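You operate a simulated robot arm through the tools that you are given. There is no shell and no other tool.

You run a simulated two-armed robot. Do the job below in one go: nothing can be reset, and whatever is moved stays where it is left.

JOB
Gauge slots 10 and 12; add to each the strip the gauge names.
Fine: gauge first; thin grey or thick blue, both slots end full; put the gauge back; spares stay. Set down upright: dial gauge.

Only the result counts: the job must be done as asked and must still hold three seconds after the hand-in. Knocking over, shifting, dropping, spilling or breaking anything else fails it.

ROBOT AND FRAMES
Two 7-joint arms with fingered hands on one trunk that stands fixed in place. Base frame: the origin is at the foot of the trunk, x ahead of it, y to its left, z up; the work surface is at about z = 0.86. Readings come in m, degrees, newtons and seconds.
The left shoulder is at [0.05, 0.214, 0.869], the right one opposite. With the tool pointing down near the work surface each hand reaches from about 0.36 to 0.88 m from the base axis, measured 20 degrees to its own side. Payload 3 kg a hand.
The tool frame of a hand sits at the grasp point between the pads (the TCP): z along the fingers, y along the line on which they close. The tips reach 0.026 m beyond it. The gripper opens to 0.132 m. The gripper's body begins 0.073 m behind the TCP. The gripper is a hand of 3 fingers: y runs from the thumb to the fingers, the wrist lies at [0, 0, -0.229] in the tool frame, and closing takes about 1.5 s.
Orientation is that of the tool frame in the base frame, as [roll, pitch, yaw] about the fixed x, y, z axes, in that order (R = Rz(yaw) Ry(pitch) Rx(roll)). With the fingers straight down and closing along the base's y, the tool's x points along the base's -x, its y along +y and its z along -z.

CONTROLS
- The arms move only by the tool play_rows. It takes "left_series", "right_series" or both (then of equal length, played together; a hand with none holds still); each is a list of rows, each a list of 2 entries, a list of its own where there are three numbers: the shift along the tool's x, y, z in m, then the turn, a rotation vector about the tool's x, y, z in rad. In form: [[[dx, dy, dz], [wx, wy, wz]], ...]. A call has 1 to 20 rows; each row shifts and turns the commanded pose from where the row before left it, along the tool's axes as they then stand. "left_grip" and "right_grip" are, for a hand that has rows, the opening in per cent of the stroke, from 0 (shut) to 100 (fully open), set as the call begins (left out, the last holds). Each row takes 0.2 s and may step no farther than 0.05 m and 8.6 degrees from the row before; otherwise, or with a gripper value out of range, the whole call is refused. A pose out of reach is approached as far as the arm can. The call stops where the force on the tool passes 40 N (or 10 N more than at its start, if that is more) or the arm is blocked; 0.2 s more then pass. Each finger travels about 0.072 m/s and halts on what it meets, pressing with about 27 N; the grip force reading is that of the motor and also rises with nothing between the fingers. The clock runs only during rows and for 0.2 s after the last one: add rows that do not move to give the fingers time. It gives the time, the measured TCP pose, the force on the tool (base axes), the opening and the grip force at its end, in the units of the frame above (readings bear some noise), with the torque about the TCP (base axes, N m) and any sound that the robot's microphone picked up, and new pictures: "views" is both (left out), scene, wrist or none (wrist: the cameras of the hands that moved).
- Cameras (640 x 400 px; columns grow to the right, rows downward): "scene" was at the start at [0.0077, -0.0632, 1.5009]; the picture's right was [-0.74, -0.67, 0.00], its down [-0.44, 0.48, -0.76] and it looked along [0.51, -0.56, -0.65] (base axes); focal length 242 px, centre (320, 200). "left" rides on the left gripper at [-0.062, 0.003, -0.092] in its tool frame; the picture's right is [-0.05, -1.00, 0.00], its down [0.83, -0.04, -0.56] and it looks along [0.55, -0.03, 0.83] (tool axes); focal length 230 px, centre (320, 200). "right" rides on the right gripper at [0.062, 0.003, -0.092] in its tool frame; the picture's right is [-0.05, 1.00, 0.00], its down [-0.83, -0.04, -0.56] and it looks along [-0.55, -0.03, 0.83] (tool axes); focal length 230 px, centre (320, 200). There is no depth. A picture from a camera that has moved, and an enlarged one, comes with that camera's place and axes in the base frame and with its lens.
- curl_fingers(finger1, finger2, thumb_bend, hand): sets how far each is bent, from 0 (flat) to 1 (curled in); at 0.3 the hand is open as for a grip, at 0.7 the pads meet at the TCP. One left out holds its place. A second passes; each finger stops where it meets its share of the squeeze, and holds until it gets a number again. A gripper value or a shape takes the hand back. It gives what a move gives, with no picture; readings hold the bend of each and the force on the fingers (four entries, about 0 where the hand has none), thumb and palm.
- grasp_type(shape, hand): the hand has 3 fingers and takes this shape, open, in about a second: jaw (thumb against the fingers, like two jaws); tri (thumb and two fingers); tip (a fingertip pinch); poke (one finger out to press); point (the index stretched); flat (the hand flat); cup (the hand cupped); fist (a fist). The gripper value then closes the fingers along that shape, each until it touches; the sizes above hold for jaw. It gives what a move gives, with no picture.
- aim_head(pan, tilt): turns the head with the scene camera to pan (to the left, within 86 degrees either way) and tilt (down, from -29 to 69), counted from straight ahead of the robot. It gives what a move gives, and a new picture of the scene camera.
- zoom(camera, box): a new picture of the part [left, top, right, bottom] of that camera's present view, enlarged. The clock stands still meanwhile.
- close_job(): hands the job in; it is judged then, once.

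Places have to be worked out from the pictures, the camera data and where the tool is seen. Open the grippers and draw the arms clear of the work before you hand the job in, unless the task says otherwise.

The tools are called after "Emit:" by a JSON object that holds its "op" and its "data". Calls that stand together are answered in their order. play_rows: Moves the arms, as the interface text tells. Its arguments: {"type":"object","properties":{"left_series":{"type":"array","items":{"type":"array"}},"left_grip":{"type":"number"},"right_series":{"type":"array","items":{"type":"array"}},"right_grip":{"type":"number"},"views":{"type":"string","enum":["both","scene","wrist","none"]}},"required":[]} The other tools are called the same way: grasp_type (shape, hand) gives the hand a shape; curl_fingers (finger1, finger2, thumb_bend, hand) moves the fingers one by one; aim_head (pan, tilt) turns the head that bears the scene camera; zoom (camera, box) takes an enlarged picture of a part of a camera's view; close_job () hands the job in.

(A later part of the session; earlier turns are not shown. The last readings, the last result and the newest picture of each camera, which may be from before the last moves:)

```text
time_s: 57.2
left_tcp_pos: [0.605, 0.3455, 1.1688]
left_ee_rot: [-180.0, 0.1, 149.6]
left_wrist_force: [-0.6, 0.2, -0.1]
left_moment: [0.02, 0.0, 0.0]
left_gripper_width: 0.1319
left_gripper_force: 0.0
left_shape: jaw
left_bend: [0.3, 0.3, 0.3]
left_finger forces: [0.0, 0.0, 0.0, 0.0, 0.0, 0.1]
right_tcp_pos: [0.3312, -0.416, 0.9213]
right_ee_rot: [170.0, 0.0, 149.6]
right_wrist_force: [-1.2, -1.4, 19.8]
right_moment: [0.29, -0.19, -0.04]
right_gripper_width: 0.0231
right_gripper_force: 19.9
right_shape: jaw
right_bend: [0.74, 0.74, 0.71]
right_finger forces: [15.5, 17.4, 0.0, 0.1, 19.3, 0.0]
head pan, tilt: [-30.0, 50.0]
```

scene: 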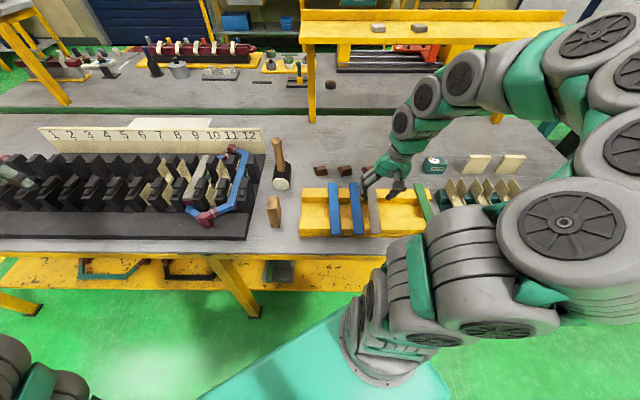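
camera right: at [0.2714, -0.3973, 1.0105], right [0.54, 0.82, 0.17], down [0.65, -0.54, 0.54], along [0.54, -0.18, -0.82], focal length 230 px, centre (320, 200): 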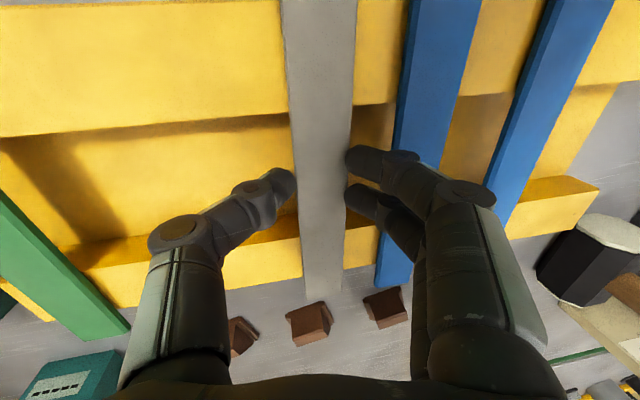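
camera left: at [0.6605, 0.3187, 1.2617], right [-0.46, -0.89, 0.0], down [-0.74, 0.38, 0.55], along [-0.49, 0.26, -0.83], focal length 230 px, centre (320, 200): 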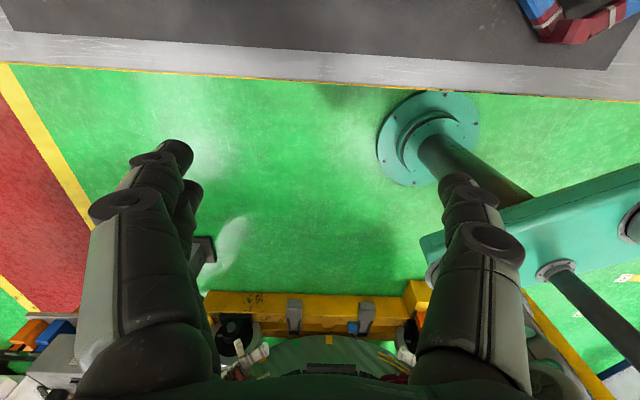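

The fingers press down (20 N, mostly finger side), so I am ~2 mm too high now. I loosen, lower 2 mm and re-close.

Emit:
{"op": "play_rows", "data": {"right_series": [[[0, 0, 0], [0, 0, 0]], [[0, 0, 0], [0, 0, 0]], [[0, -0.00035, 0.00197], [0, 0, 0]], [[0, 0, 0], [0, 0, 0]]], "right_grip": 22, "views": "none"}}

Emit:
{"op": "play_rows", "data": {"right_series": [[[0, 0, 0], [0, 0, 0]], [[0, 0, 0], [0, 0, 0]], [[0, 0, 0], [0, 0, 0]]], "right_grip": 19, "views": "none"}}

Emit:
{"op": "play_rows", "data": {"right_series": [[[0, 0, 0], [0, 0, 0]], [[0, 0, 0], [0, 0, 0]], [[0, 0, 0], [0, 0, 0]]], "right_grip": 18, "views": "none"}}

```text
time_s: 58.2
left_tcp_pos: [0.6054, 0.3459, 1.1687]
left_ee_rot: [-180.0, -0.1, 149.7]
left_wrist_force: [-0.1, -0.9, -0.7]
left_moment: [0.01, 0.02, 0.0]
left_gripper_width: 0.1318
left_gripper_force: 0.0
left_shape: jaw
left_bend: [0.3, 0.3, 0.3]
left_finger forces: [0.0, 0.0, 0.0, 0.0, 0.0, 0.1]
right_tcp_pos: [0.3284, -0.416, 0.9182]
right_ee_rot: [169.9, -0.1, 149.7]
right_wrist_force: [2.0, 2.1, 5.2]
right_moment: [0.14, 0.0, -0.06]
right_gripper_width: 0.03
right_gripper_force: 0.0
right_shape: jaw
right_bend: [0.74, 0.73, 0.7]
right_finger forces: [3.9, 1.3, 0.1, 0.0, 0.0, 0.0]
head pan, tilt: [-30.0, 50.0]
```

```text
time_s: 59.0
left_tcp_pos: [0.6046, 0.3454, 1.1681]
left_ee_rot: [179.9, 0.0, 149.8]
left_wrist_force: [-0.2, 0.5, 0.6]
left_moment: [0.02, -0.02, -0.01]
left_gripper_width: 0.1322
left_gripper_force: 0.0
left_shape: jaw
left_bend: [0.3, 0.3, 0.3]
left_finger forces: [0.0, 0.0, 0.1, 0.1, 0.0, 0.1]
right_tcp_pos: [0.3293, -0.4158, 0.9193]
right_ee_rot: [170.0, 0.0, 149.7]
right_wrist_force: [2.0, 2.6, 7.5]
right_moment: [0.2, -0.05, -0.01]
right_gripper_width: 0.0275
right_gripper_force: 0.1
right_shape: jaw
right_bend: [0.74, 0.73, 0.7]
right_finger forces: [5.2, 2.1, 0.0, 0.1, 0.1, 0.1]
head pan, tilt: [-30.0, 50.0]
```

```text
time_s: 59.8
left_tcp_pos: [0.6048, 0.3468, 1.169]
left_ee_rot: [-180.0, 0.0, 149.7]
left_wrist_force: [0.0, -0.3, -0.8]
left_moment: [-0.03, -0.01, 0.0]
left_gripper_width: 0.1319
left_gripper_force: 0.0
left_shape: jaw
left_bend: [0.3, 0.3, 0.3]
left_finger forces: [0.0, 0.1, 0.1, 0.0, 0.0, 0.1]
right_tcp_pos: [0.3293, -0.4151, 0.9187]
right_ee_rot: [169.9, 0.0, 149.7]
right_wrist_force: [1.3, 2.7, 7.8]
right_moment: [0.2, -0.06, -0.02]
right_gripper_width: 0.0259
right_gripper_force: 0.2
right_shape: jaw
right_bend: [0.73, 0.73, 0.7]
right_finger forces: [5.3, 2.3, 0.0, 0.0, 0.1, 0.0]
head pan, tilt: [-30.0, 50.0]
```

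Fingers seem to be resting on the strip's top edge; I look before going on.

Emit:
{"op": "zoom", "data": {"camera": "right", "box": [220, 100, 420, 260]}}

Emit:
{"op": "zoom", "data": {"camera": "scene", "box": [345, 175, 405, 235]}}

```text
2.50 times, centred on (320, 180) of right
camera zoom: at [0.27, -0.397, 1.0085], right [0.54, 0.82, 0.17], down [0.65, -0.54, 0.54], along [0.54, -0.18, -0.82], focal length 575 px, centre (320, 250)
```

zoom: 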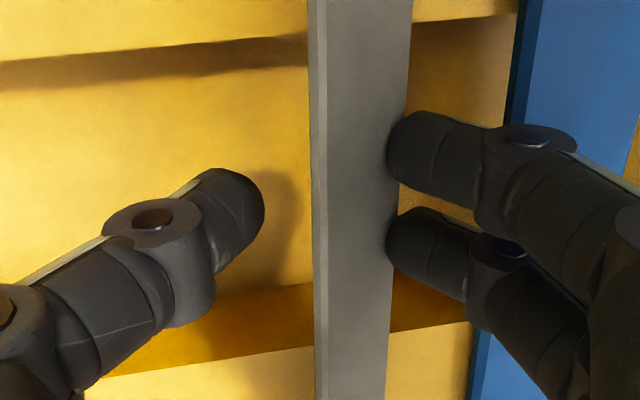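

```text
6.67 times, centred on (375, 205) of scene
camera zoom: at [0.0179, -0.0387, 1.4877], right [-0.5, -0.87, 0.0], down [-0.66, 0.38, -0.64], along [0.56, -0.32, -0.77], focal length 1614 px, centre (-47, 167)
```

zoom: 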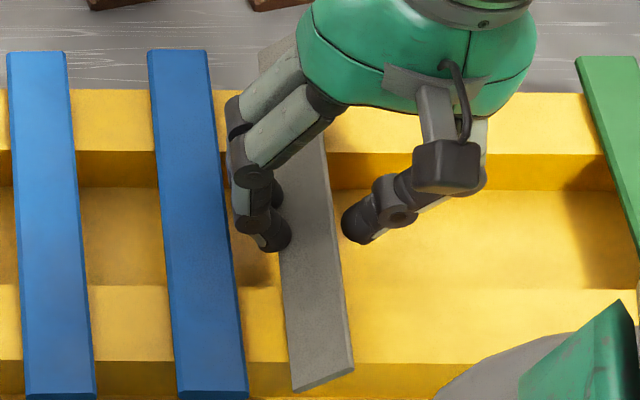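

This time the thumb side lifted: 10° is too much tilt. I open to let it settle, rise, and reduce the tilt to about 5°.

Emit:
{"op": "play_rows", "data": {"right_series": [[[0, 0, 0], [0, 0, 0]], [[0, 0, 0], [0, 0, 0]], [[0, 0.0017, -0.00985], [0, 0, 0]], [[0, 0.0035, -0.0197], [0, 0, 0]], [[0, 0, 0], [0.0875, 0, 0]], [[0, 0, 0], [0, 0, 0]], [[0, 0, 0], [0, 0, 0]]], "right_grip": 30, "views": "wrist"}}

Emit:
{"op": "zoom", "data": {"camera": "right", "box": [200, 60, 440, 260]}}

Emit:
{"op": "zoom", "data": {"camera": "scene", "box": [290, 150, 430, 240]}}

```text
time_s: 61.4
left_tcp_pos: [0.604, 0.3463, 1.1674]
left_ee_rot: [-179.9, 0.0, 149.7]
left_wrist_force: [-0.3, -0.3, 0.1]
left_moment: [-0.01, 0.01, 0.0]
left_gripper_width: 0.1318
left_gripper_force: 0.1
left_shape: jaw
left_bend: [0.3, 0.3, 0.3]
left_finger forces: [0.0, 0.1, 0.1, 0.0, 0.0, 0.1]
right_tcp_pos: [0.3299, -0.4161, 0.9478]
right_ee_rot: [174.9, 0.0, 149.7]
right_wrist_force: [-0.1, 0.0, -0.5]
right_moment: [-0.03, 0.03, -0.04]
right_gripper_width: 0.0394
right_gripper_force: 0.1
right_shape: jaw
right_bend: [0.74, 0.73, 0.7]
right_finger forces: [0.1, 0.0, 0.1, 0.1, 0.1, 0.1]
head pan, tilt: [-30.0, 50.0]
camera right: at [0.2745, -0.3907, 1.039], right [0.55, 0.83, 0.09], down [0.67, -0.5, 0.55], along [0.5, -0.24, -0.83], focal length 230 px, centre (320, 200)
```

right: 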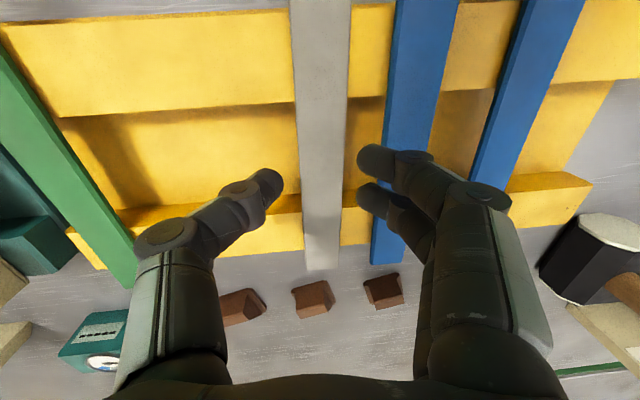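

```text
2.00 times, centred on (320, 160) of right
camera zoom: at [0.2745, -0.3907, 1.039], right [0.55, 0.83, 0.09], down [0.67, -0.5, 0.55], along [0.5, -0.24, -0.83], focal length 460 px, centre (320, 280)
```

zoom: 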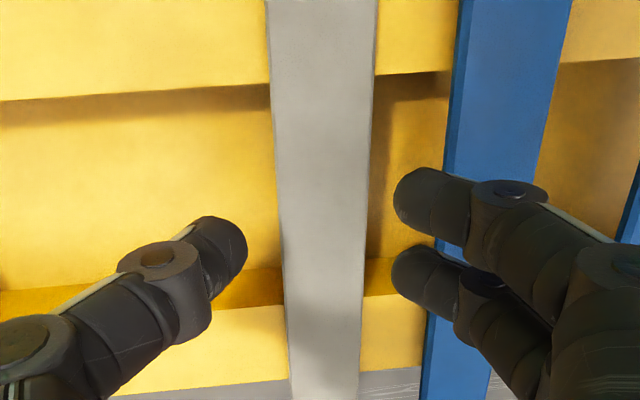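

```text
4.44 times, centred on (360, 195) of scene
camera zoom: at [0.0179, -0.0388, 1.4877], right [-0.5, -0.87, 0.0], down [-0.66, 0.38, -0.64], along [0.56, -0.32, -0.77], focal length 1076 px, centre (142, 222)
```

zoom: 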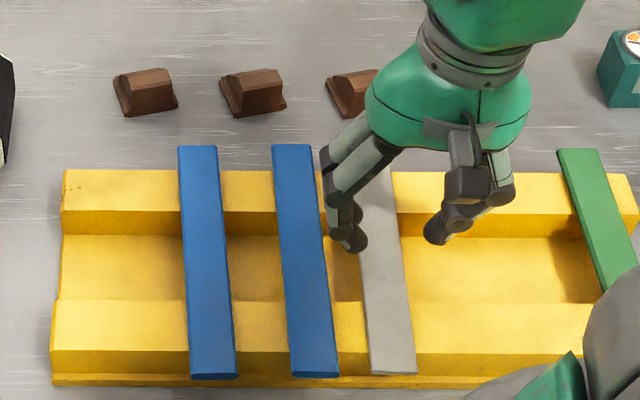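

The strip is flat again (v≈-0.191). The first stable squeeze was at zero tilt with balanced moment, just a touch high; I go back to zero tilt, recentre, and descend to ~2 mm lower than that.

Emit:
{"op": "play_rows", "data": {"right_series": [[[0, 0, 0], [0.0875, 0, 0]], [[0, 0.004, 0], [0, 0, 0]], [[0, 0, 0.012], [0, 0, 0]], [[0, 0, 0.01], [0, 0, 0]], [[0, 0, 0.0066], [0, 0, 0]], [[0, 0, 0], [0, 0, 0]], [[0, 0, 0], [0, 0, 0]]], "right_grip": 30, "views": "none"}}

Emit:
{"op": "zoom", "data": {"camera": "right", "box": [220, 100, 420, 260]}}

```text
time_s: 63.0
left_tcp_pos: [0.6064, 0.3459, 1.1675]
left_ee_rot: [-179.9, 0.0, 149.6]
left_wrist_force: [-0.5, 0.2, -1.0]
left_moment: [-0.02, -0.02, 0.01]
left_gripper_width: 0.1323
left_gripper_force: 0.1
left_shape: jaw
left_bend: [0.3, 0.3, 0.3]
left_finger forces: [0.0, 0.0, 0.0, 0.1, 0.0, 0.0]
right_tcp_pos: [0.3321, -0.4116, 0.9191]
right_ee_rot: [180.0, -0.1, 149.7]
right_wrist_force: [0.5, 0.2, 0.6]
right_moment: [-0.01, -0.05, 0.0]
right_gripper_width: 0.0393
right_gripper_force: 0.0
right_shape: jaw
right_bend: [0.74, 0.74, 0.7]
right_finger forces: [0.2, 0.7, 0.1, 0.0, 0.0, 0.0]
head pan, tilt: [-30.0, 50.0]
```

```text
2.50 times, centred on (320, 180) of right
camera zoom: at [0.2811, -0.379, 1.0103], right [0.55, 0.84, 0.0], down [0.69, -0.46, 0.56], along [0.46, -0.31, -0.83], focal length 575 px, centre (320, 250)
```

zoom: 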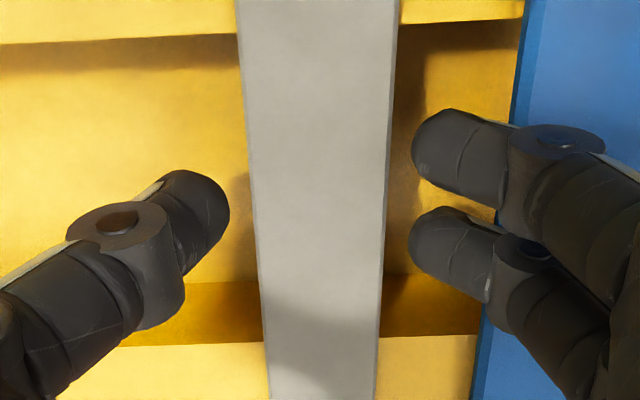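

Centred. I close in small stages again, reading the vertical force.

Emit:
{"op": "play_rows", "data": {"right_series": [[[0, 0, 0], [0, 0, 0]], [[0, 0, 0], [0, 0, 0]]], "right_grip": 22, "views": "none"}}

Emit:
{"op": "play_rows", "data": {"right_series": [[[0, 0, 0], [0, 0, 0]], [[0, 0, 0], [0, 0, 0]]], "right_grip": 20, "views": "none"}}

Emit:
{"op": "play_rows", "data": {"right_series": [[[0, 0, 0], [0, 0, 0]], [[0, 0, 0], [0, 0, 0]]], "right_grip": 19, "views": "wrist"}}

```text
time_s: 63.6
left_tcp_pos: [0.606, 0.3472, 1.1683]
left_ee_rot: [-180.0, 0.0, 149.6]
left_wrist_force: [0.5, 0.4, -0.5]
left_moment: [0.02, -0.04, 0.01]
left_gripper_width: 0.1319
left_gripper_force: 0.1
left_shape: jaw
left_bend: [0.3, 0.3, 0.3]
left_finger forces: [0.0, 0.0, 0.0, 0.0, 0.0, 0.1]
right_tcp_pos: [0.3328, -0.4139, 0.9191]
right_ee_rot: [-180.0, 0.1, 149.7]
right_wrist_force: [0.1, 0.0, -0.4]
right_moment: [-0.02, 0.05, -0.02]
right_gripper_width: 0.0296
right_gripper_force: 0.1
right_shape: jaw
right_bend: [0.73, 0.73, 0.7]
right_finger forces: [0.1, 0.0, 0.0, 0.0, 0.0, 0.0]
head pan, tilt: [-30.0, 50.0]
```

```text
time_s: 64.2
left_tcp_pos: [0.6052, 0.3462, 1.1677]
left_ee_rot: [-180.0, 0.0, 149.7]
left_wrist_force: [0.0, 0.5, 0.9]
left_moment: [-0.01, -0.02, 0.0]
left_gripper_width: 0.1319
left_gripper_force: 0.1
left_shape: jaw
left_bend: [0.3, 0.3, 0.3]
left_finger forces: [0.0, 0.0, 0.0, 0.0, 0.0, 0.1]
right_tcp_pos: [0.3328, -0.4114, 0.9192]
right_ee_rot: [179.9, 0.1, 149.7]
right_wrist_force: [-0.8, 0.5, 11.6]
right_moment: [-0.06, 0.04, 0.0]
right_gripper_width: 0.025
right_gripper_force: 19.9
right_shape: jaw
right_bend: [0.73, 0.73, 0.7]
right_finger forces: [8.9, 8.9, 0.0, 0.0, 18.6, 0.0]
head pan, tilt: [-30.0, 50.0]
```

```text
time_s: 64.8
left_tcp_pos: [0.6053, 0.3467, 1.1678]
left_ee_rot: [-180.0, -0.1, 149.7]
left_wrist_force: [0.8, 0.1, -0.5]
left_moment: [0.01, 0.0, 0.01]
left_gripper_width: 0.1319
left_gripper_force: 0.1
left_shape: jaw
left_bend: [0.3, 0.3, 0.3]
left_finger forces: [0.0, 0.0, 0.0, 0.0, 0.0, 0.0]
right_tcp_pos: [0.3323, -0.4124, 0.9181]
right_ee_rot: [-179.9, 0.1, 149.8]
right_wrist_force: [-0.3, 0.6, 3.9]
right_moment: [-0.01, 0.02, 0.0]
right_gripper_width: 0.0262
right_gripper_force: 0.2
right_shape: jaw
right_bend: [0.73, 0.73, 0.7]
right_finger forces: [1.4, 0.9, 0.1, 0.0, 2.1, 0.0]
head pan, tilt: [-30.0, 50.0]
camera right: at [0.281, -0.3789, 1.0103], right [0.55, 0.84, 0.0], down [0.69, -0.46, 0.56], along [0.46, -0.3, -0.83], focal length 230 px, centre (320, 200)
```

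right: 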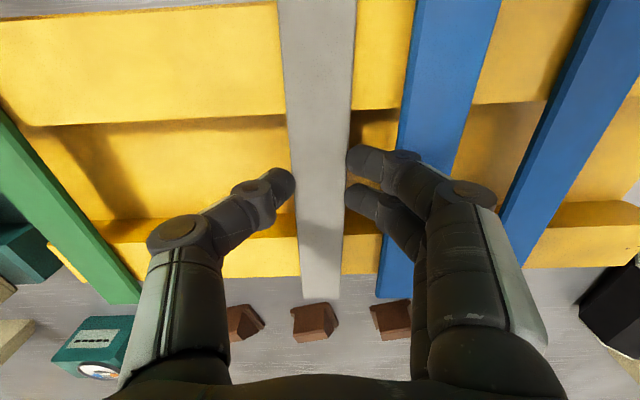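

Balanced grip with moderate down-force. I tighten firmly and try a small 5 mm lift to see if it holds.

Emit:
{"op": "play_rows", "data": {"right_series": [[[0, 0, 0], [0, 0, 0]], [[0, 0, 0], [0, 0, 0]], [[0, 0, 0], [0, 0, 0]], [[0, 0, -0.002], [0, 0, 0]], [[0, 0, -0.003], [0, 0, 0]], [[0, 0, 0], [0, 0, 0]]], "right_grip": 17, "views": "wrist"}}

Emit:
{"op": "zoom", "data": {"camera": "right", "box": [220, 100, 420, 260]}}

Emit:
{"op": "zoom", "data": {"camera": "scene", "box": [345, 175, 405, 235]}}

```text
time_s: 66.2
left_tcp_pos: [0.6045, 0.3465, 1.1683]
left_ee_rot: [179.9, 0.0, 149.7]
left_wrist_force: [-0.3, -0.5, 0.7]
left_moment: [0.0, -0.02, -0.01]
left_gripper_width: 0.1319
left_gripper_force: 0.1
left_shape: jaw
left_bend: [0.3, 0.3, 0.3]
left_finger forces: [0.1, 0.0, 0.0, 0.0, 0.0, 0.1]
right_tcp_pos: [0.3346, -0.4124, 0.9233]
right_ee_rot: [180.0, -0.1, 149.7]
right_wrist_force: [-0.8, 0.0, -0.9]
right_moment: [0.01, -0.01, -0.05]
right_gripper_width: 0.0209
right_gripper_force: 19.7
right_shape: jaw
right_bend: [0.74, 0.74, 0.71]
right_finger forces: [10.8, 10.7, 0.0, 0.0, 33.9, 0.0]
head pan, tilt: [-30.0, 50.0]
camera right: at [0.2822, -0.3793, 1.015], right [0.55, 0.84, 0.0], down [0.7, -0.46, 0.55], along [0.46, -0.3, -0.83], focal length 230 px, centre (320, 200)
```

right: 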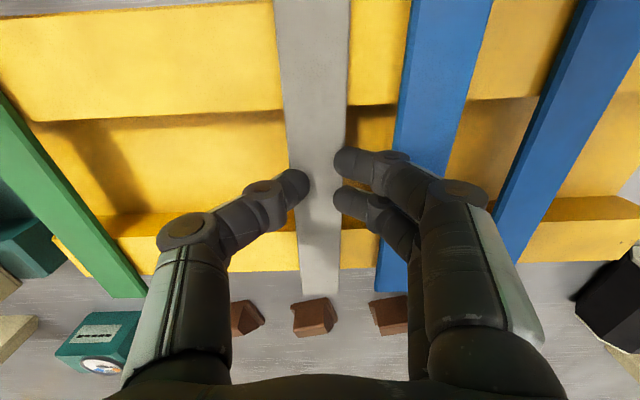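

```text
2.50 times, centred on (320, 180) of right
camera zoom: at [0.2822, -0.3793, 1.015], right [0.55, 0.84, 0.0], down [0.7, -0.46, 0.55], along [0.46, -0.3, -0.83], focal length 575 px, centre (320, 250)
```

zoom: 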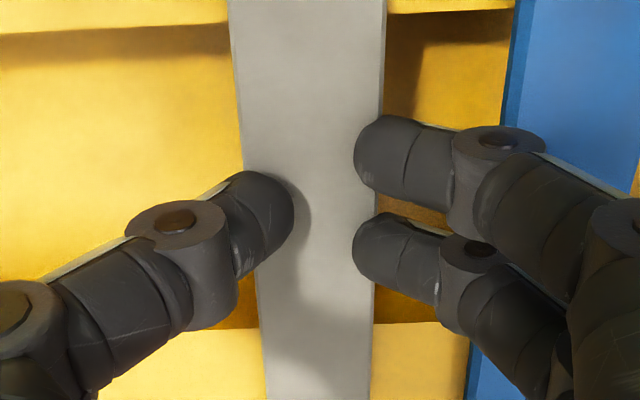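

```text
6.67 times, centred on (375, 205) of scene
camera zoom: at [0.0179, -0.0388, 1.4877], right [-0.5, -0.87, 0.0], down [-0.66, 0.38, -0.64], along [0.56, -0.32, -0.77], focal length 1614 px, centre (-47, 167)
```

zoom: 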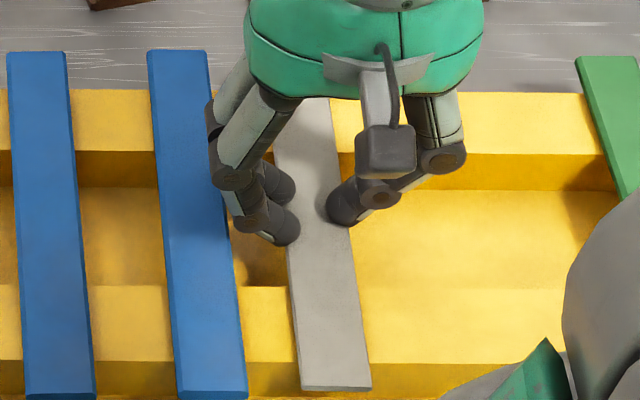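

The rail reaction vanished while grip force stays, so the strip seems lifted. I raise another 15 mm and check its shadow.

Emit:
{"op": "play_rows", "data": {"right_series": [[[0, 0, -0.005], [0, 0, 0]], [[0, 0, -0.01], [0, 0, 0]], [[0, 0, 0], [0, 0, 0]]], "views": "wrist"}}

Emit:
{"op": "zoom", "data": {"camera": "scene", "box": [330, 165, 410, 245]}}

```text
time_s: 67.0
left_tcp_pos: [0.605, 0.3465, 1.1677]
left_ee_rot: [-180.0, 0.0, 149.7]
left_wrist_force: [0.1, -0.2, 0.2]
left_moment: [0.03, -0.04, 0.02]
left_gripper_width: 0.1317
left_gripper_force: 0.1
left_shape: jaw
left_bend: [0.3, 0.3, 0.3]
left_finger forces: [0.0, 0.0, 0.0, 0.0, 0.0, 0.1]
right_tcp_pos: [0.3333, -0.412, 0.9401]
right_ee_rot: [-179.9, -0.1, 149.7]
right_wrist_force: [-0.5, -0.4, -0.6]
right_moment: [0.03, 0.0, -0.01]
right_gripper_width: 0.0209
right_gripper_force: 20.4
right_shape: jaw
right_bend: [0.74, 0.74, 0.71]
right_finger forces: [10.9, 10.4, 0.0, 0.0, 33.1, 0.0]
head pan, tilt: [-30.0, 50.0]
camera right: at [0.282, -0.3793, 1.0307], right [0.55, 0.84, 0.0], down [0.7, -0.46, 0.56], along [0.46, -0.3, -0.83], focal length 230 px, centre (320, 200)
```

right: 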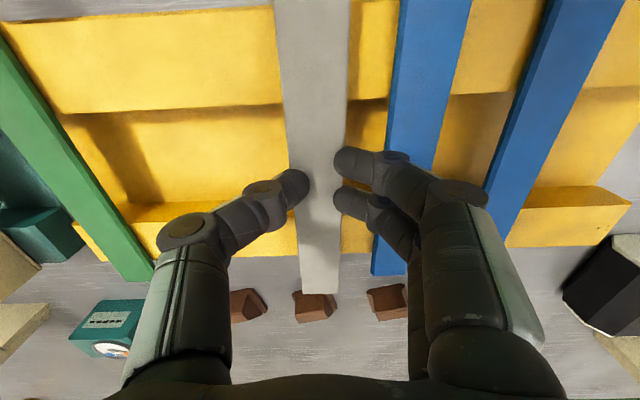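

```text
5.00 times, centred on (370, 205) of scene
camera zoom: at [0.0179, -0.0388, 1.4877], right [-0.5, -0.87, 0.0], down [-0.66, 0.38, -0.64], along [0.56, -0.32, -0.77], focal length 1210 px, centre (70, 175)
```

zoom: 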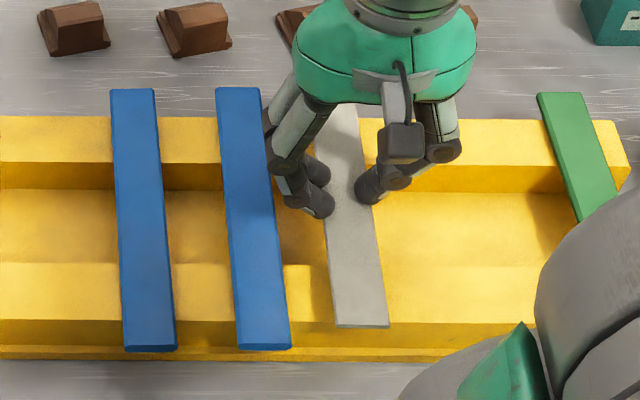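

The strip is held and lifted, gripped at its middle, but yawed about -2.5°. I lift it to z≈1.10, turn +2.5° to align it with the slots, checking the hold.

Emit:
{"op": "play_rows", "data": {"right_series": [[[0, 0, -0.02], [0, 0, 0]], [[0, 0, -0.03], [0, 0, 0]], [[0, 0, -0.035], [0, 0, 0]], [[0, 0, -0.035], [0, 0, 0]], [[0, 0, -0.03], [0, 0, -0.02]], [[0, 0, -0.01], [0, 0, -0.0236]], [[0, 0, 0], [0, 0, 0]]], "views": "both"}}

Emit:
{"op": "zoom", "data": {"camera": "right", "box": [220, 60, 420, 310]}}

Emit:
{"op": "zoom", "data": {"camera": "scene", "box": [330, 110, 450, 240]}}

```text
time_s: 68.6
left_tcp_pos: [0.6049, 0.3465, 1.1679]
left_ee_rot: [-180.0, -0.1, 149.6]
left_wrist_force: [-0.1, 0.5, 0.3]
left_moment: [-0.02, -0.04, 0.0]
left_gripper_width: 0.1324
left_gripper_force: 0.0
left_shape: jaw
left_bend: [0.3, 0.3, 0.3]
left_finger forces: [0.0, 0.0, 0.0, 0.0, 0.0, 0.0]
right_tcp_pos: [0.3336, -0.4102, 1.0995]
right_ee_rot: [-179.9, 0.0, 152.2]
right_wrist_force: [1.0, -0.5, -0.1]
right_moment: [0.03, -0.04, -0.02]
right_gripper_width: 0.0209
right_gripper_force: 19.9
right_shape: jaw
right_bend: [0.74, 0.74, 0.71]
right_finger forces: [10.1, 8.8, 0.0, 0.0, 25.9, 0.0]
head pan, tilt: [-30.0, 50.0]
camera right: at [0.2806, -0.3801, 1.1898], right [0.51, 0.86, 0.0], down [0.71, -0.43, 0.55], along [0.48, -0.28, -0.83], focal length 230 px, centre (320, 200)
```

scene: 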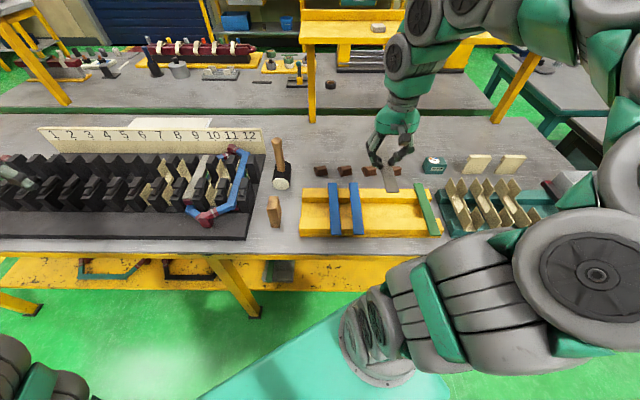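
right: 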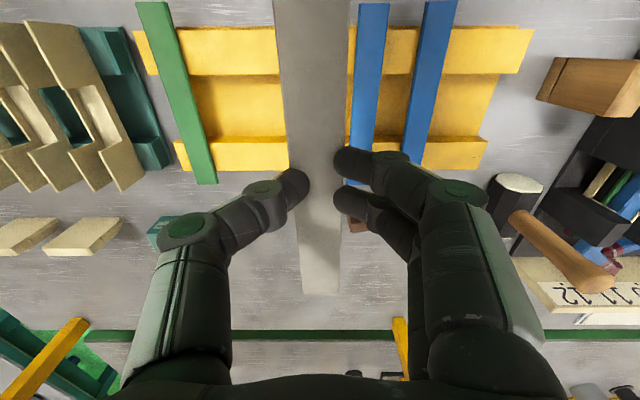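

```text
1.60 times, centred on (320, 185) of right
camera zoom: at [0.2806, -0.3801, 1.1898], right [0.51, 0.86, 0.0], down [0.71, -0.43, 0.55], along [0.48, -0.28, -0.83], focal length 368 px, centre (320, 224)
```

zoom: 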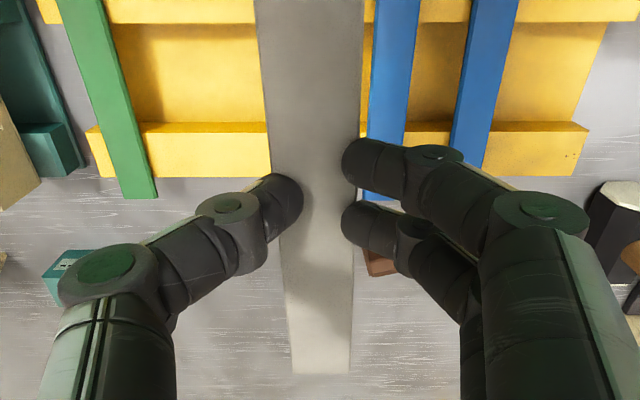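

```text
3.08 times, centred on (390, 175) of scene
camera zoom: at [0.0179, -0.0388, 1.4877], right [-0.5, -0.87, 0.0], down [-0.66, 0.38, -0.64], along [0.56, -0.32, -0.77], focal length 745 px, centre (105, 277)
```

zoom: 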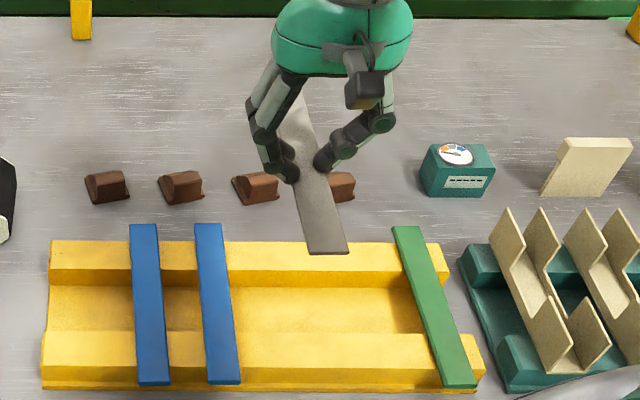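

The strip is securely held and level. I carry it smoothly across toward slot 10 at z≈1.10.

Emit:
{"op": "play_rows", "data": {"right_series": [[[-0.003, 0.017, 0], [0, 0, 0]], [[-0.0057, 0.0343, 0], [0, 0, 0]], [[-0.0057, 0.0343, 0], [0, 0, 0]], [[-0.0057, 0.0343, 0], [0, 0, 0]], [[-0.0057, 0.0343, 0], [0, 0, 0]], [[-0.0057, 0.0343, 0], [0, 0, 0]], [[-0.0057, 0.0343, 0], [0, 0, 0]], [[-0.0057, 0.0343, 0], [0, 0, 0]], [[-0.0057, 0.0343, 0], [0, 0, 0]], [[-0.0057, 0.0343, 0], [0, 0, 0]], [[-0.0057, 0.0343, 0], [0, 0, 0]], [[-0.0057, 0.0343, 0], [0, 0, 0]], [[-0.0057, 0.0343, 0], [0, 0, 0]], [[-0.0057, 0.0343, 0], [0, 0, 0]], [[-0.0057, 0.0343, 0], [0, 0, 0]], [[-0.0032, 0.018, 0], [0, 0, 0]], [[0, 0, 0], [0, 0, 0]], [[0, 0, 0], [0, 0, 0]]], "views": "both"}}

Emit:
{"op": "zoom", "data": {"camera": "right", "box": [160, 0, 480, 320]}}

Emit:
{"op": "zoom", "data": {"camera": "scene", "box": [130, 110, 280, 240]}}

```text
time_s: 72.4
left_tcp_pos: [0.6056, 0.3472, 1.167]
left_ee_rot: [-179.9, 0.0, 149.7]
left_wrist_force: [0.2, -0.3, -1.1]
left_moment: [0.0, -0.01, 0.04]
left_gripper_width: 0.1319
left_gripper_force: 0.0
left_shape: jaw
left_bend: [0.3, 0.3, 0.3]
left_finger forces: [0.0, 0.1, 0.0, 0.0, 0.0, 0.0]
right_tcp_pos: [0.6499, 0.0026, 1.0995]
right_ee_rot: [-180.0, 0.0, 152.3]
right_wrist_force: [-0.3, 0.3, -0.4]
right_moment: [0.03, 0.02, 0.01]
right_gripper_width: 0.0209
right_gripper_force: 19.5
right_shape: jaw
right_bend: [0.74, 0.74, 0.71]
right_finger forces: [9.8, 7.9, 0.1, 0.0, 24.6, 0.1]
head pan, tilt: [-30.0, 50.0]
camera right: at [0.5973, 0.0333, 1.1908], right [0.51, 0.86, 0.0], down [0.71, -0.43, 0.56], along [0.48, -0.28, -0.83], focal length 230 px, centre (320, 200)
```

scene: 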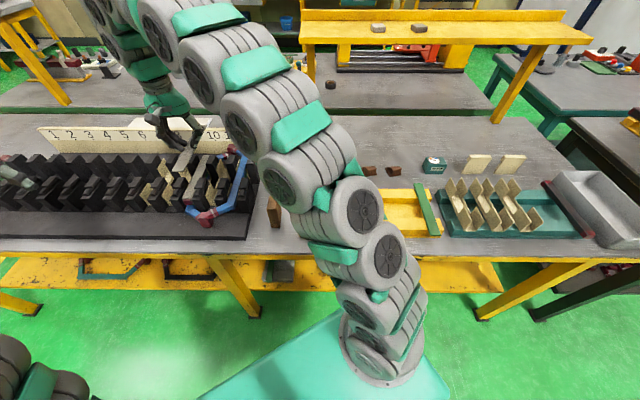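
right: 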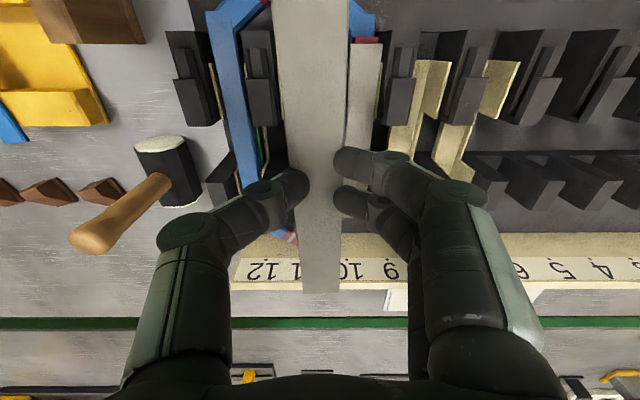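

```text
1.25 times, centred on (320, 160) of right
camera zoom: at [0.5973, 0.0333, 1.1908], right [0.51, 0.86, 0.0], down [0.71, -0.43, 0.56], along [0.48, -0.28, -0.83], focal length 288 px, centre (320, 250)
```

zoom: 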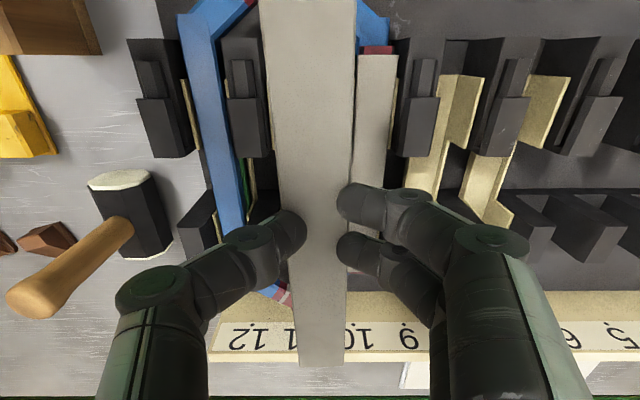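

```text
3.08 times, centred on (205, 175) of scene
camera zoom: at [0.0179, -0.0388, 1.4877], right [-0.5, -0.87, 0.0], down [-0.66, 0.38, -0.64], along [0.56, -0.32, -0.77], focal length 745 px, centre (674, 277)
```

zoom: 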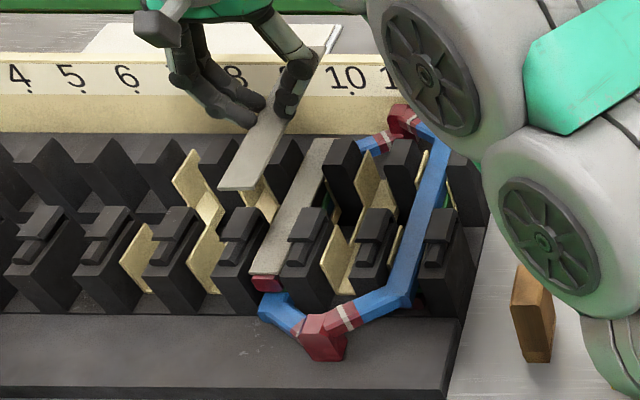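

The strip is above slot 11/10 at a safe height and nearly parallel to the slots. I zoom on the back tooth row and the gap to fix the slot's lengthwise centre.

Emit:
{"op": "zoom", "data": {"camera": "right", "box": [340, 20, 640, 240]}}

Emit:
{"op": "zoom", "data": {"camera": "right", "box": [180, 0, 320, 200]}}

Emit:
{"op": "zoom", "data": {"camera": "scene", "box": [160, 140, 260, 230]}}

```text
1.82 times, centred on (490, 130) of right
camera zoom: at [0.5973, 0.0333, 1.1908], right [0.51, 0.86, 0.0], down [0.71, -0.43, 0.56], along [0.48, -0.28, -0.83], focal length 418 px, centre (11, 327)
```

zoom: 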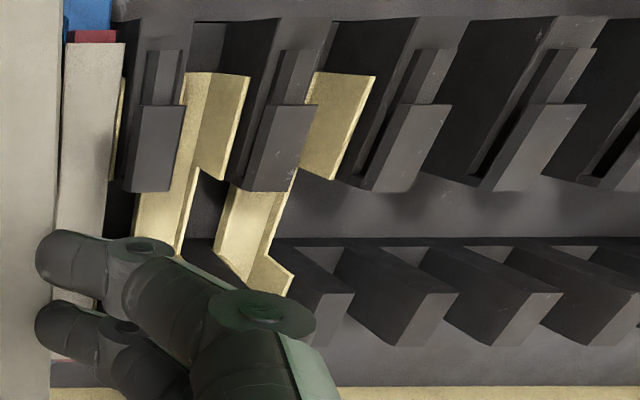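

```text
2.00 times, centred on (250, 100) of right
camera zoom: at [0.5973, 0.0333, 1.1908], right [0.51, 0.86, 0.0], down [0.71, -0.43, 0.56], along [0.48, -0.28, -0.83], focal length 460 px, centre (460, 400)
```

zoom: 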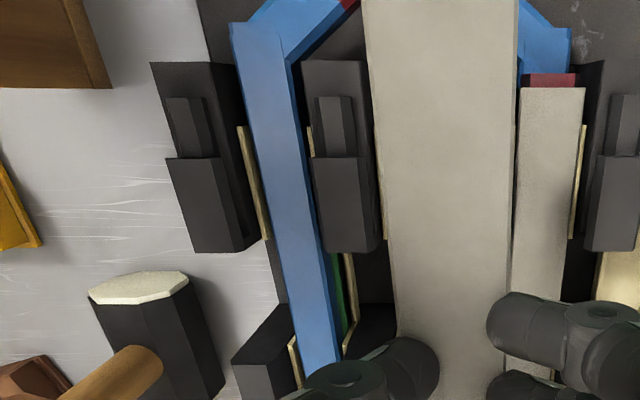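

```text
4.44 times, centred on (210, 185) of scene
camera zoom: at [0.0179, -0.0388, 1.4877], right [-0.5, -0.87, 0.0], down [-0.66, 0.38, -0.64], along [0.56, -0.32, -0.77], focal length 1076 px, centre (809, 267)
```

zoom: 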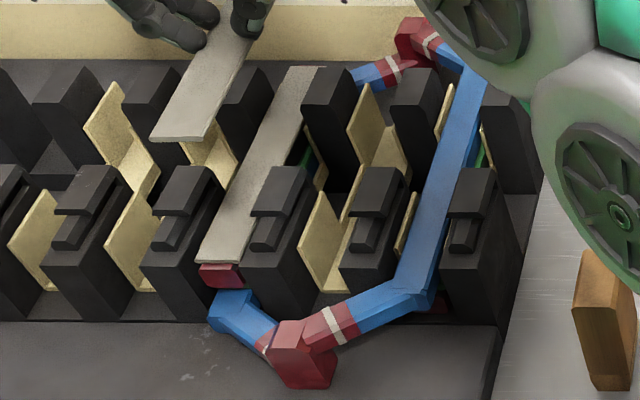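

Slot lengthwise centre computes to u≈0.598 (gap 0.567–0.630), slot 10 at v≈0.370. I lower to z≈1.02 and move over slot 10.

Emit:
{"op": "play_rows", "data": {"right_series": [[[0, 0, 0.02], [0, 0, 0]], [[0, 0, 0.03], [0, 0, 0]], [[0, 0, 0.027], [0, 0, 0]], [[-0.0127, 0.0137, 0], [0, 0, 0]], [[-0.0127, 0.0137, 0], [0, 0, 0]], [[-0.0127, 0.0137, 0], [0, 0, 0]], [[0, 0, 0], [0, 0, 0]], [[0, 0, 0], [0, 0, 0]]], "views": "both"}}

Emit:
{"op": "zoom", "data": {"camera": "right", "box": [200, 0, 440, 180]}}

Emit:
{"op": "zoom", "data": {"camera": "right", "box": [260, 150, 380, 330]}}

Emit:
{"op": "zoom", "data": {"camera": "scene", "box": [150, 120, 250, 220]}}

```text
time_s: 74.2
left_tcp_pos: [0.6044, 0.3462, 1.168]
left_ee_rot: [179.9, 0.0, 149.8]
left_wrist_force: [-0.2, -0.6, 0.2]
left_moment: [-0.01, 0.02, -0.01]
left_gripper_width: 0.1321
left_gripper_force: 0.1
left_shape: jaw
left_bend: [0.3, 0.3, 0.3]
left_finger forces: [0.0, 0.1, 0.1, 0.0, 0.0, 0.1]
right_tcp_pos: [0.7017, 0.0222, 1.0246]
right_ee_rot: [180.0, 0.0, 152.2]
right_wrist_force: [0.1, -0.1, -0.2]
right_moment: [-0.02, -0.02, -0.01]
right_gripper_width: 0.0208
right_gripper_force: 20.5
right_shape: jaw
right_bend: [0.74, 0.74, 0.71]
right_finger forces: [10.2, 8.1, 0.0, 0.1, 24.2, 0.0]
head pan, tilt: [-30.0, 50.0]
camera right: at [0.6495, 0.052, 1.1146], right [0.51, 0.86, 0.0], down [0.71, -0.43, 0.56], along [0.48, -0.28, -0.83], focal length 230 px, centre (320, 200)
```

scene: 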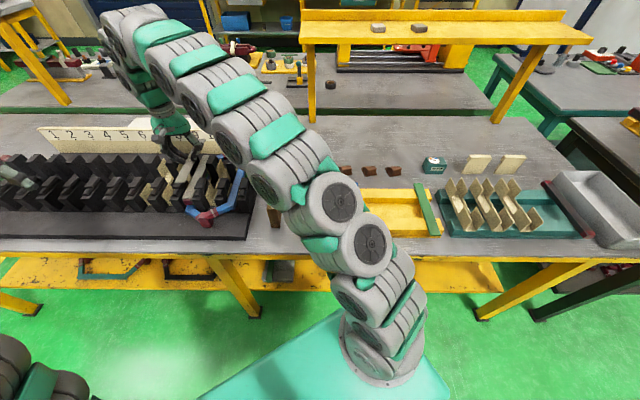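
right: 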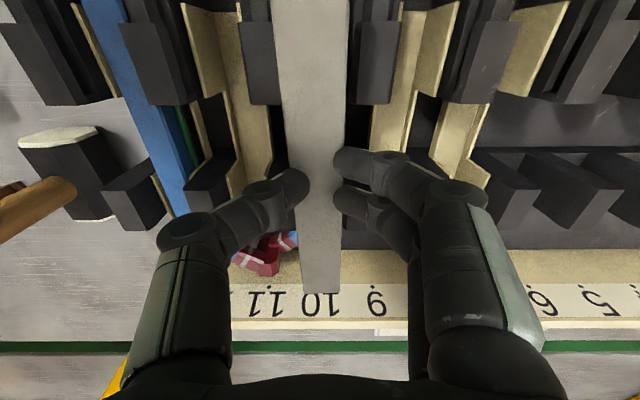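

```text
2.22 times, centred on (320, 90) of right
camera zoom: at [0.6495, 0.052, 1.1146], right [0.51, 0.86, 0.0], down [0.71, -0.43, 0.56], along [0.48, -0.28, -0.83], focal length 511 px, centre (320, 444)
```

zoom: 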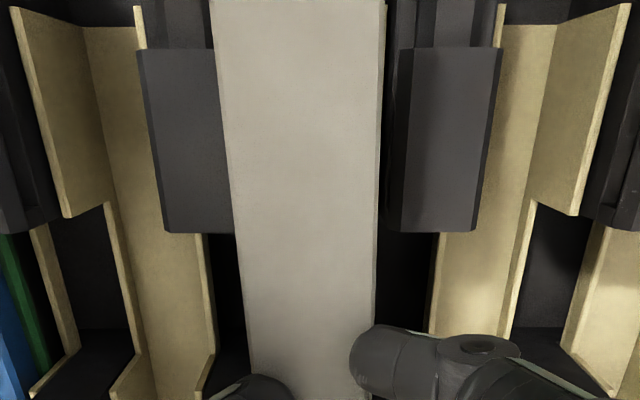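

```text
2.22 times, centred on (320, 240) of right
camera zoom: at [0.6495, 0.052, 1.1146], right [0.51, 0.86, 0.0], down [0.71, -0.43, 0.56], along [0.48, -0.28, -0.83], focal length 511 px, centre (320, 111)
```

zoom: 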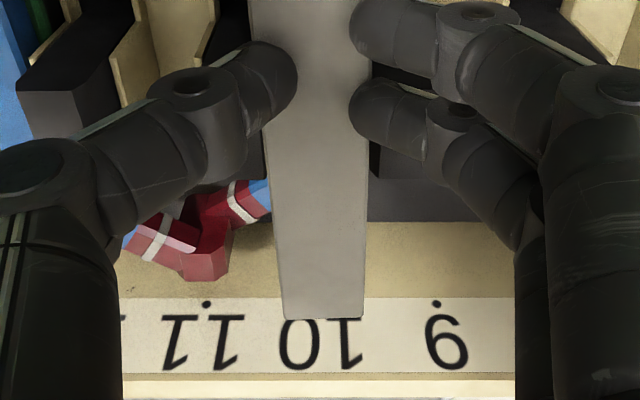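

```text
4.00 times, centred on (200, 170) of scene
camera zoom: at [0.0179, -0.0388, 1.4877], right [-0.5, -0.87, 0.0], down [-0.66, 0.38, -0.64], along [0.56, -0.32, -0.77], focal length 968 px, centre (800, 320)
```

zoom: 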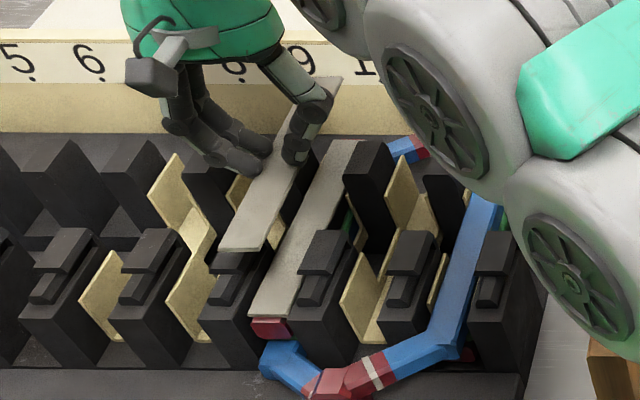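

The strip hangs centred over slot 10 within ~2 mm and parallel. I shift 1.5 mm and lower it into the slot between the teeth.

Emit:
{"op": "play_rows", "data": {"right_series": [[[0, 0.0015, 0.01], [0, 0, 0]], [[0, 0, 0.012], [0, 0, 0]], [[0, 0, 0.01], [0, 0, 0]], [[0, 0, 0.008], [0, 0, 0]], [[0, 0, 0], [0, 0, 0]], [[0, 0, 0], [0, 0, 0]]], "views": "both"}}

Emit:
{"op": "zoom", "data": {"camera": "right", "box": [200, 0, 440, 180]}}

Emit:
{"op": "zoom", "data": {"camera": "scene", "box": [160, 130, 240, 210]}}

```text
time_s: 75.6
left_tcp_pos: [0.6042, 0.3455, 1.1689]
left_ee_rot: [-179.9, 0.0, 149.7]
left_wrist_force: [-0.7, 0.1, -0.5]
left_moment: [0.0, -0.02, 0.0]
left_gripper_width: 0.1319
left_gripper_force: 0.0
left_shape: jaw
left_bend: [0.3, 0.3, 0.3]
left_finger forces: [0.1, 0.1, 0.0, 0.0, 0.0, 0.0]
right_tcp_pos: [0.702, 0.0224, 0.9842]
right_ee_rot: [179.9, 0.0, 152.2]
right_wrist_force: [-0.1, 0.0, 0.0]
right_moment: [0.0, -0.01, 0.01]
right_gripper_width: 0.0209
right_gripper_force: 19.7
right_shape: jaw
right_bend: [0.74, 0.74, 0.71]
right_finger forces: [10.3, 8.2, 0.0, 0.1, 24.3, 0.0]
head pan, tilt: [-30.0, 50.0]
camera right: at [0.6497, 0.0528, 1.0742], right [0.51, 0.86, 0.0], down [0.71, -0.43, 0.56], along [0.48, -0.28, -0.83], focal length 230 px, centre (320, 200)
```

scene: 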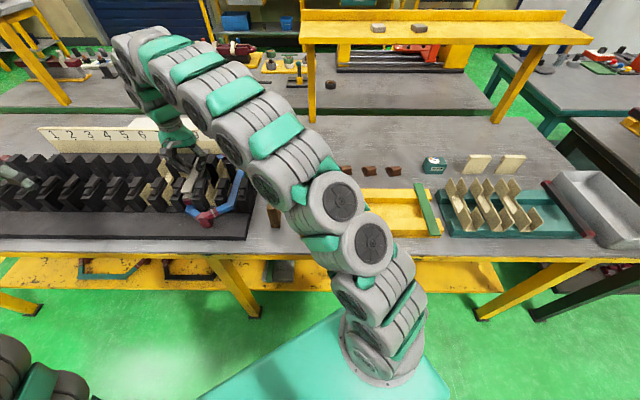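
right: 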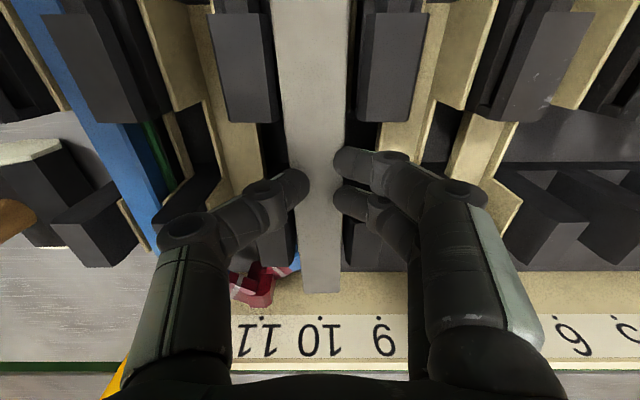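

```text
2.22 times, centred on (320, 90) of right
camera zoom: at [0.6497, 0.0528, 1.0742], right [0.51, 0.86, 0.0], down [0.71, -0.43, 0.56], along [0.48, -0.28, -0.83], focal length 511 px, centre (320, 444)
```

zoom: 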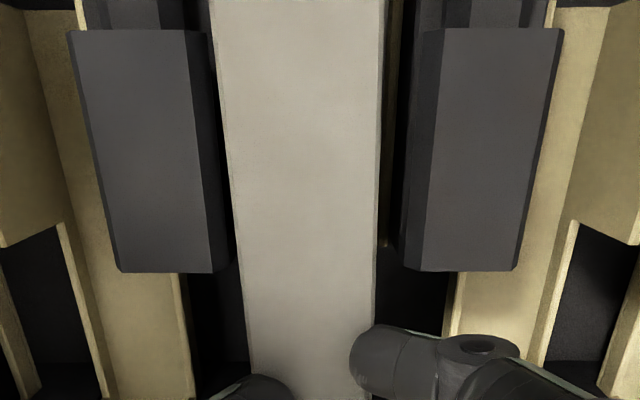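

```text
5.00 times, centred on (200, 170) of scene
camera zoom: at [0.0179, -0.0388, 1.4877], right [-0.5, -0.87, 0.0], down [-0.66, 0.38, -0.64], along [0.56, -0.32, -0.77], focal length 1210 px, centre (920, 350)
```

zoom: 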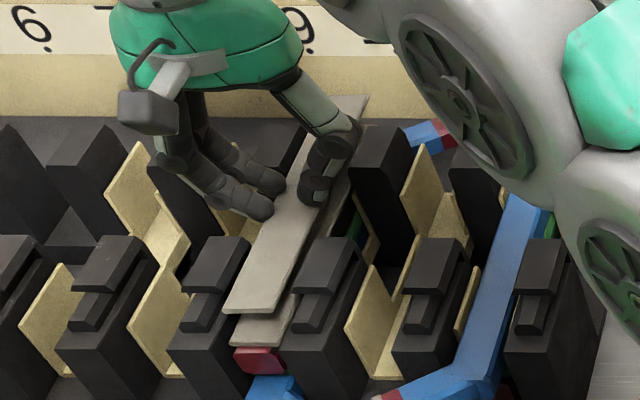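

The strip is at tooth-top level, ~2.5 mm off toward slot 11. I correct and continue down in small steps until it touches the leg.

Emit:
{"op": "play_rows", "data": {"right_series": [[[0, 0.0025, 0], [0, 0, 0]], [[0, 0, 0.006], [0, 0, 0]], [[0, 0, 0.004], [0, 0, 0]], [[0, 0, 0.003], [0, 0, 0]], [[0, 0, 0], [0, 0, 0]], [[0, 0, 0], [0, 0, 0]]], "views": "wrist"}}

Emit:
{"op": "zoom", "data": {"camera": "right", "box": [200, 0, 440, 180]}}

Emit:
{"op": "zoom", "data": {"camera": "right", "box": [260, 180, 380, 310]}}

Emit:
{"op": "zoom", "data": {"camera": "scene", "box": [160, 130, 240, 210]}}

```text
time_s: 77.0
left_tcp_pos: [0.6052, 0.3472, 1.1679]
left_ee_rot: [-180.0, 0.1, 149.8]
left_wrist_force: [0.6, 0.3, 0.5]
left_moment: [-0.04, -0.02, 0.04]
left_gripper_width: 0.132
left_gripper_force: 0.0
left_shape: jaw
left_bend: [0.3, 0.3, 0.3]
left_finger forces: [0.0, 0.0, 0.0, 0.1, 0.0, 0.0]
right_tcp_pos: [0.7035, 0.0252, 0.9694]
right_ee_rot: [180.0, -0.1, 152.2]
right_wrist_force: [0.7, 0.3, 0.2]
right_moment: [-0.05, -0.02, 0.01]
right_gripper_width: 0.0206
right_gripper_force: 19.7
right_shape: jaw
right_bend: [0.74, 0.74, 0.71]
right_finger forces: [10.2, 8.3, 0.1, 0.0, 24.5, 0.1]
head pan, tilt: [-30.0, 50.0]
camera right: at [0.6502, 0.0562, 1.0607], right [0.51, 0.86, 0.0], down [0.71, -0.43, 0.56], along [0.48, -0.28, -0.83], focal length 230 px, centre (320, 200)
```

right: 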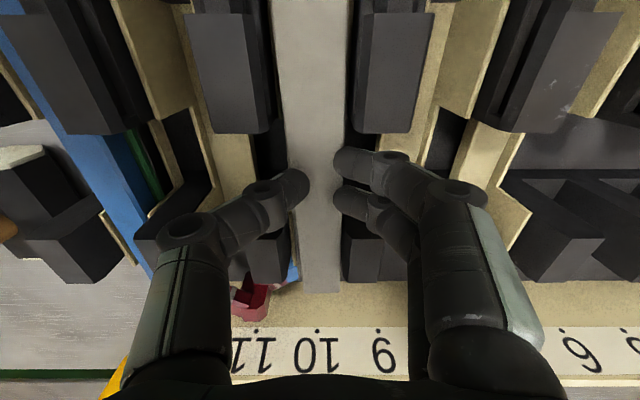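

```text
2.22 times, centred on (320, 90) of right
camera zoom: at [0.6502, 0.0562, 1.0607], right [0.51, 0.86, 0.0], down [0.71, -0.43, 0.56], along [0.48, -0.28, -0.83], focal length 511 px, centre (320, 444)
```

zoom: 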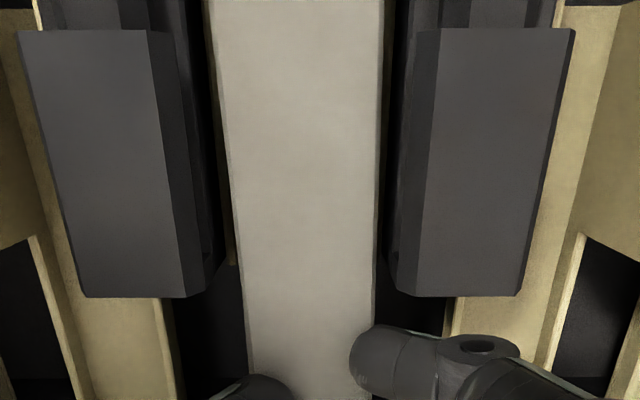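

```text
3.08 times, centred on (320, 245) of right
camera zoom: at [0.6502, 0.0562, 1.0607], right [0.51, 0.86, 0.0], down [0.71, -0.43, 0.56], along [0.48, -0.28, -0.83], focal length 708 px, centre (320, 62)
```

zoom: 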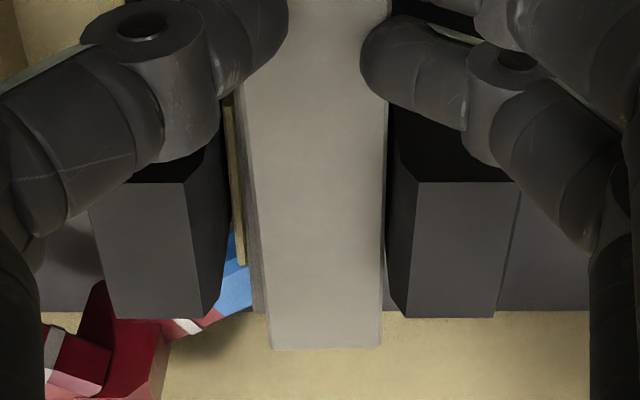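

```text
5.00 times, centred on (200, 170) of scene
camera zoom: at [0.0179, -0.0388, 1.4877], right [-0.5, -0.87, 0.0], down [-0.66, 0.38, -0.64], along [0.56, -0.32, -0.77], focal length 1210 px, centre (920, 350)
```

zoom: 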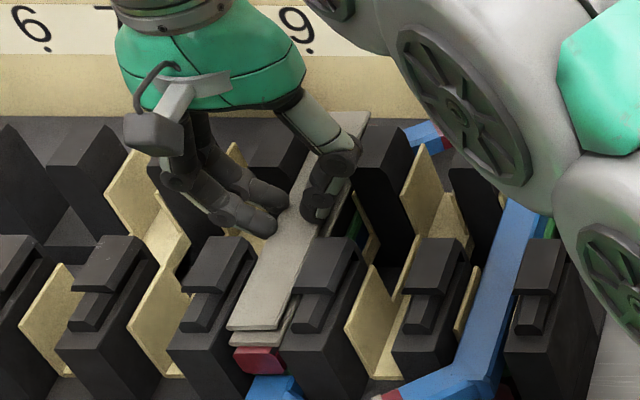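

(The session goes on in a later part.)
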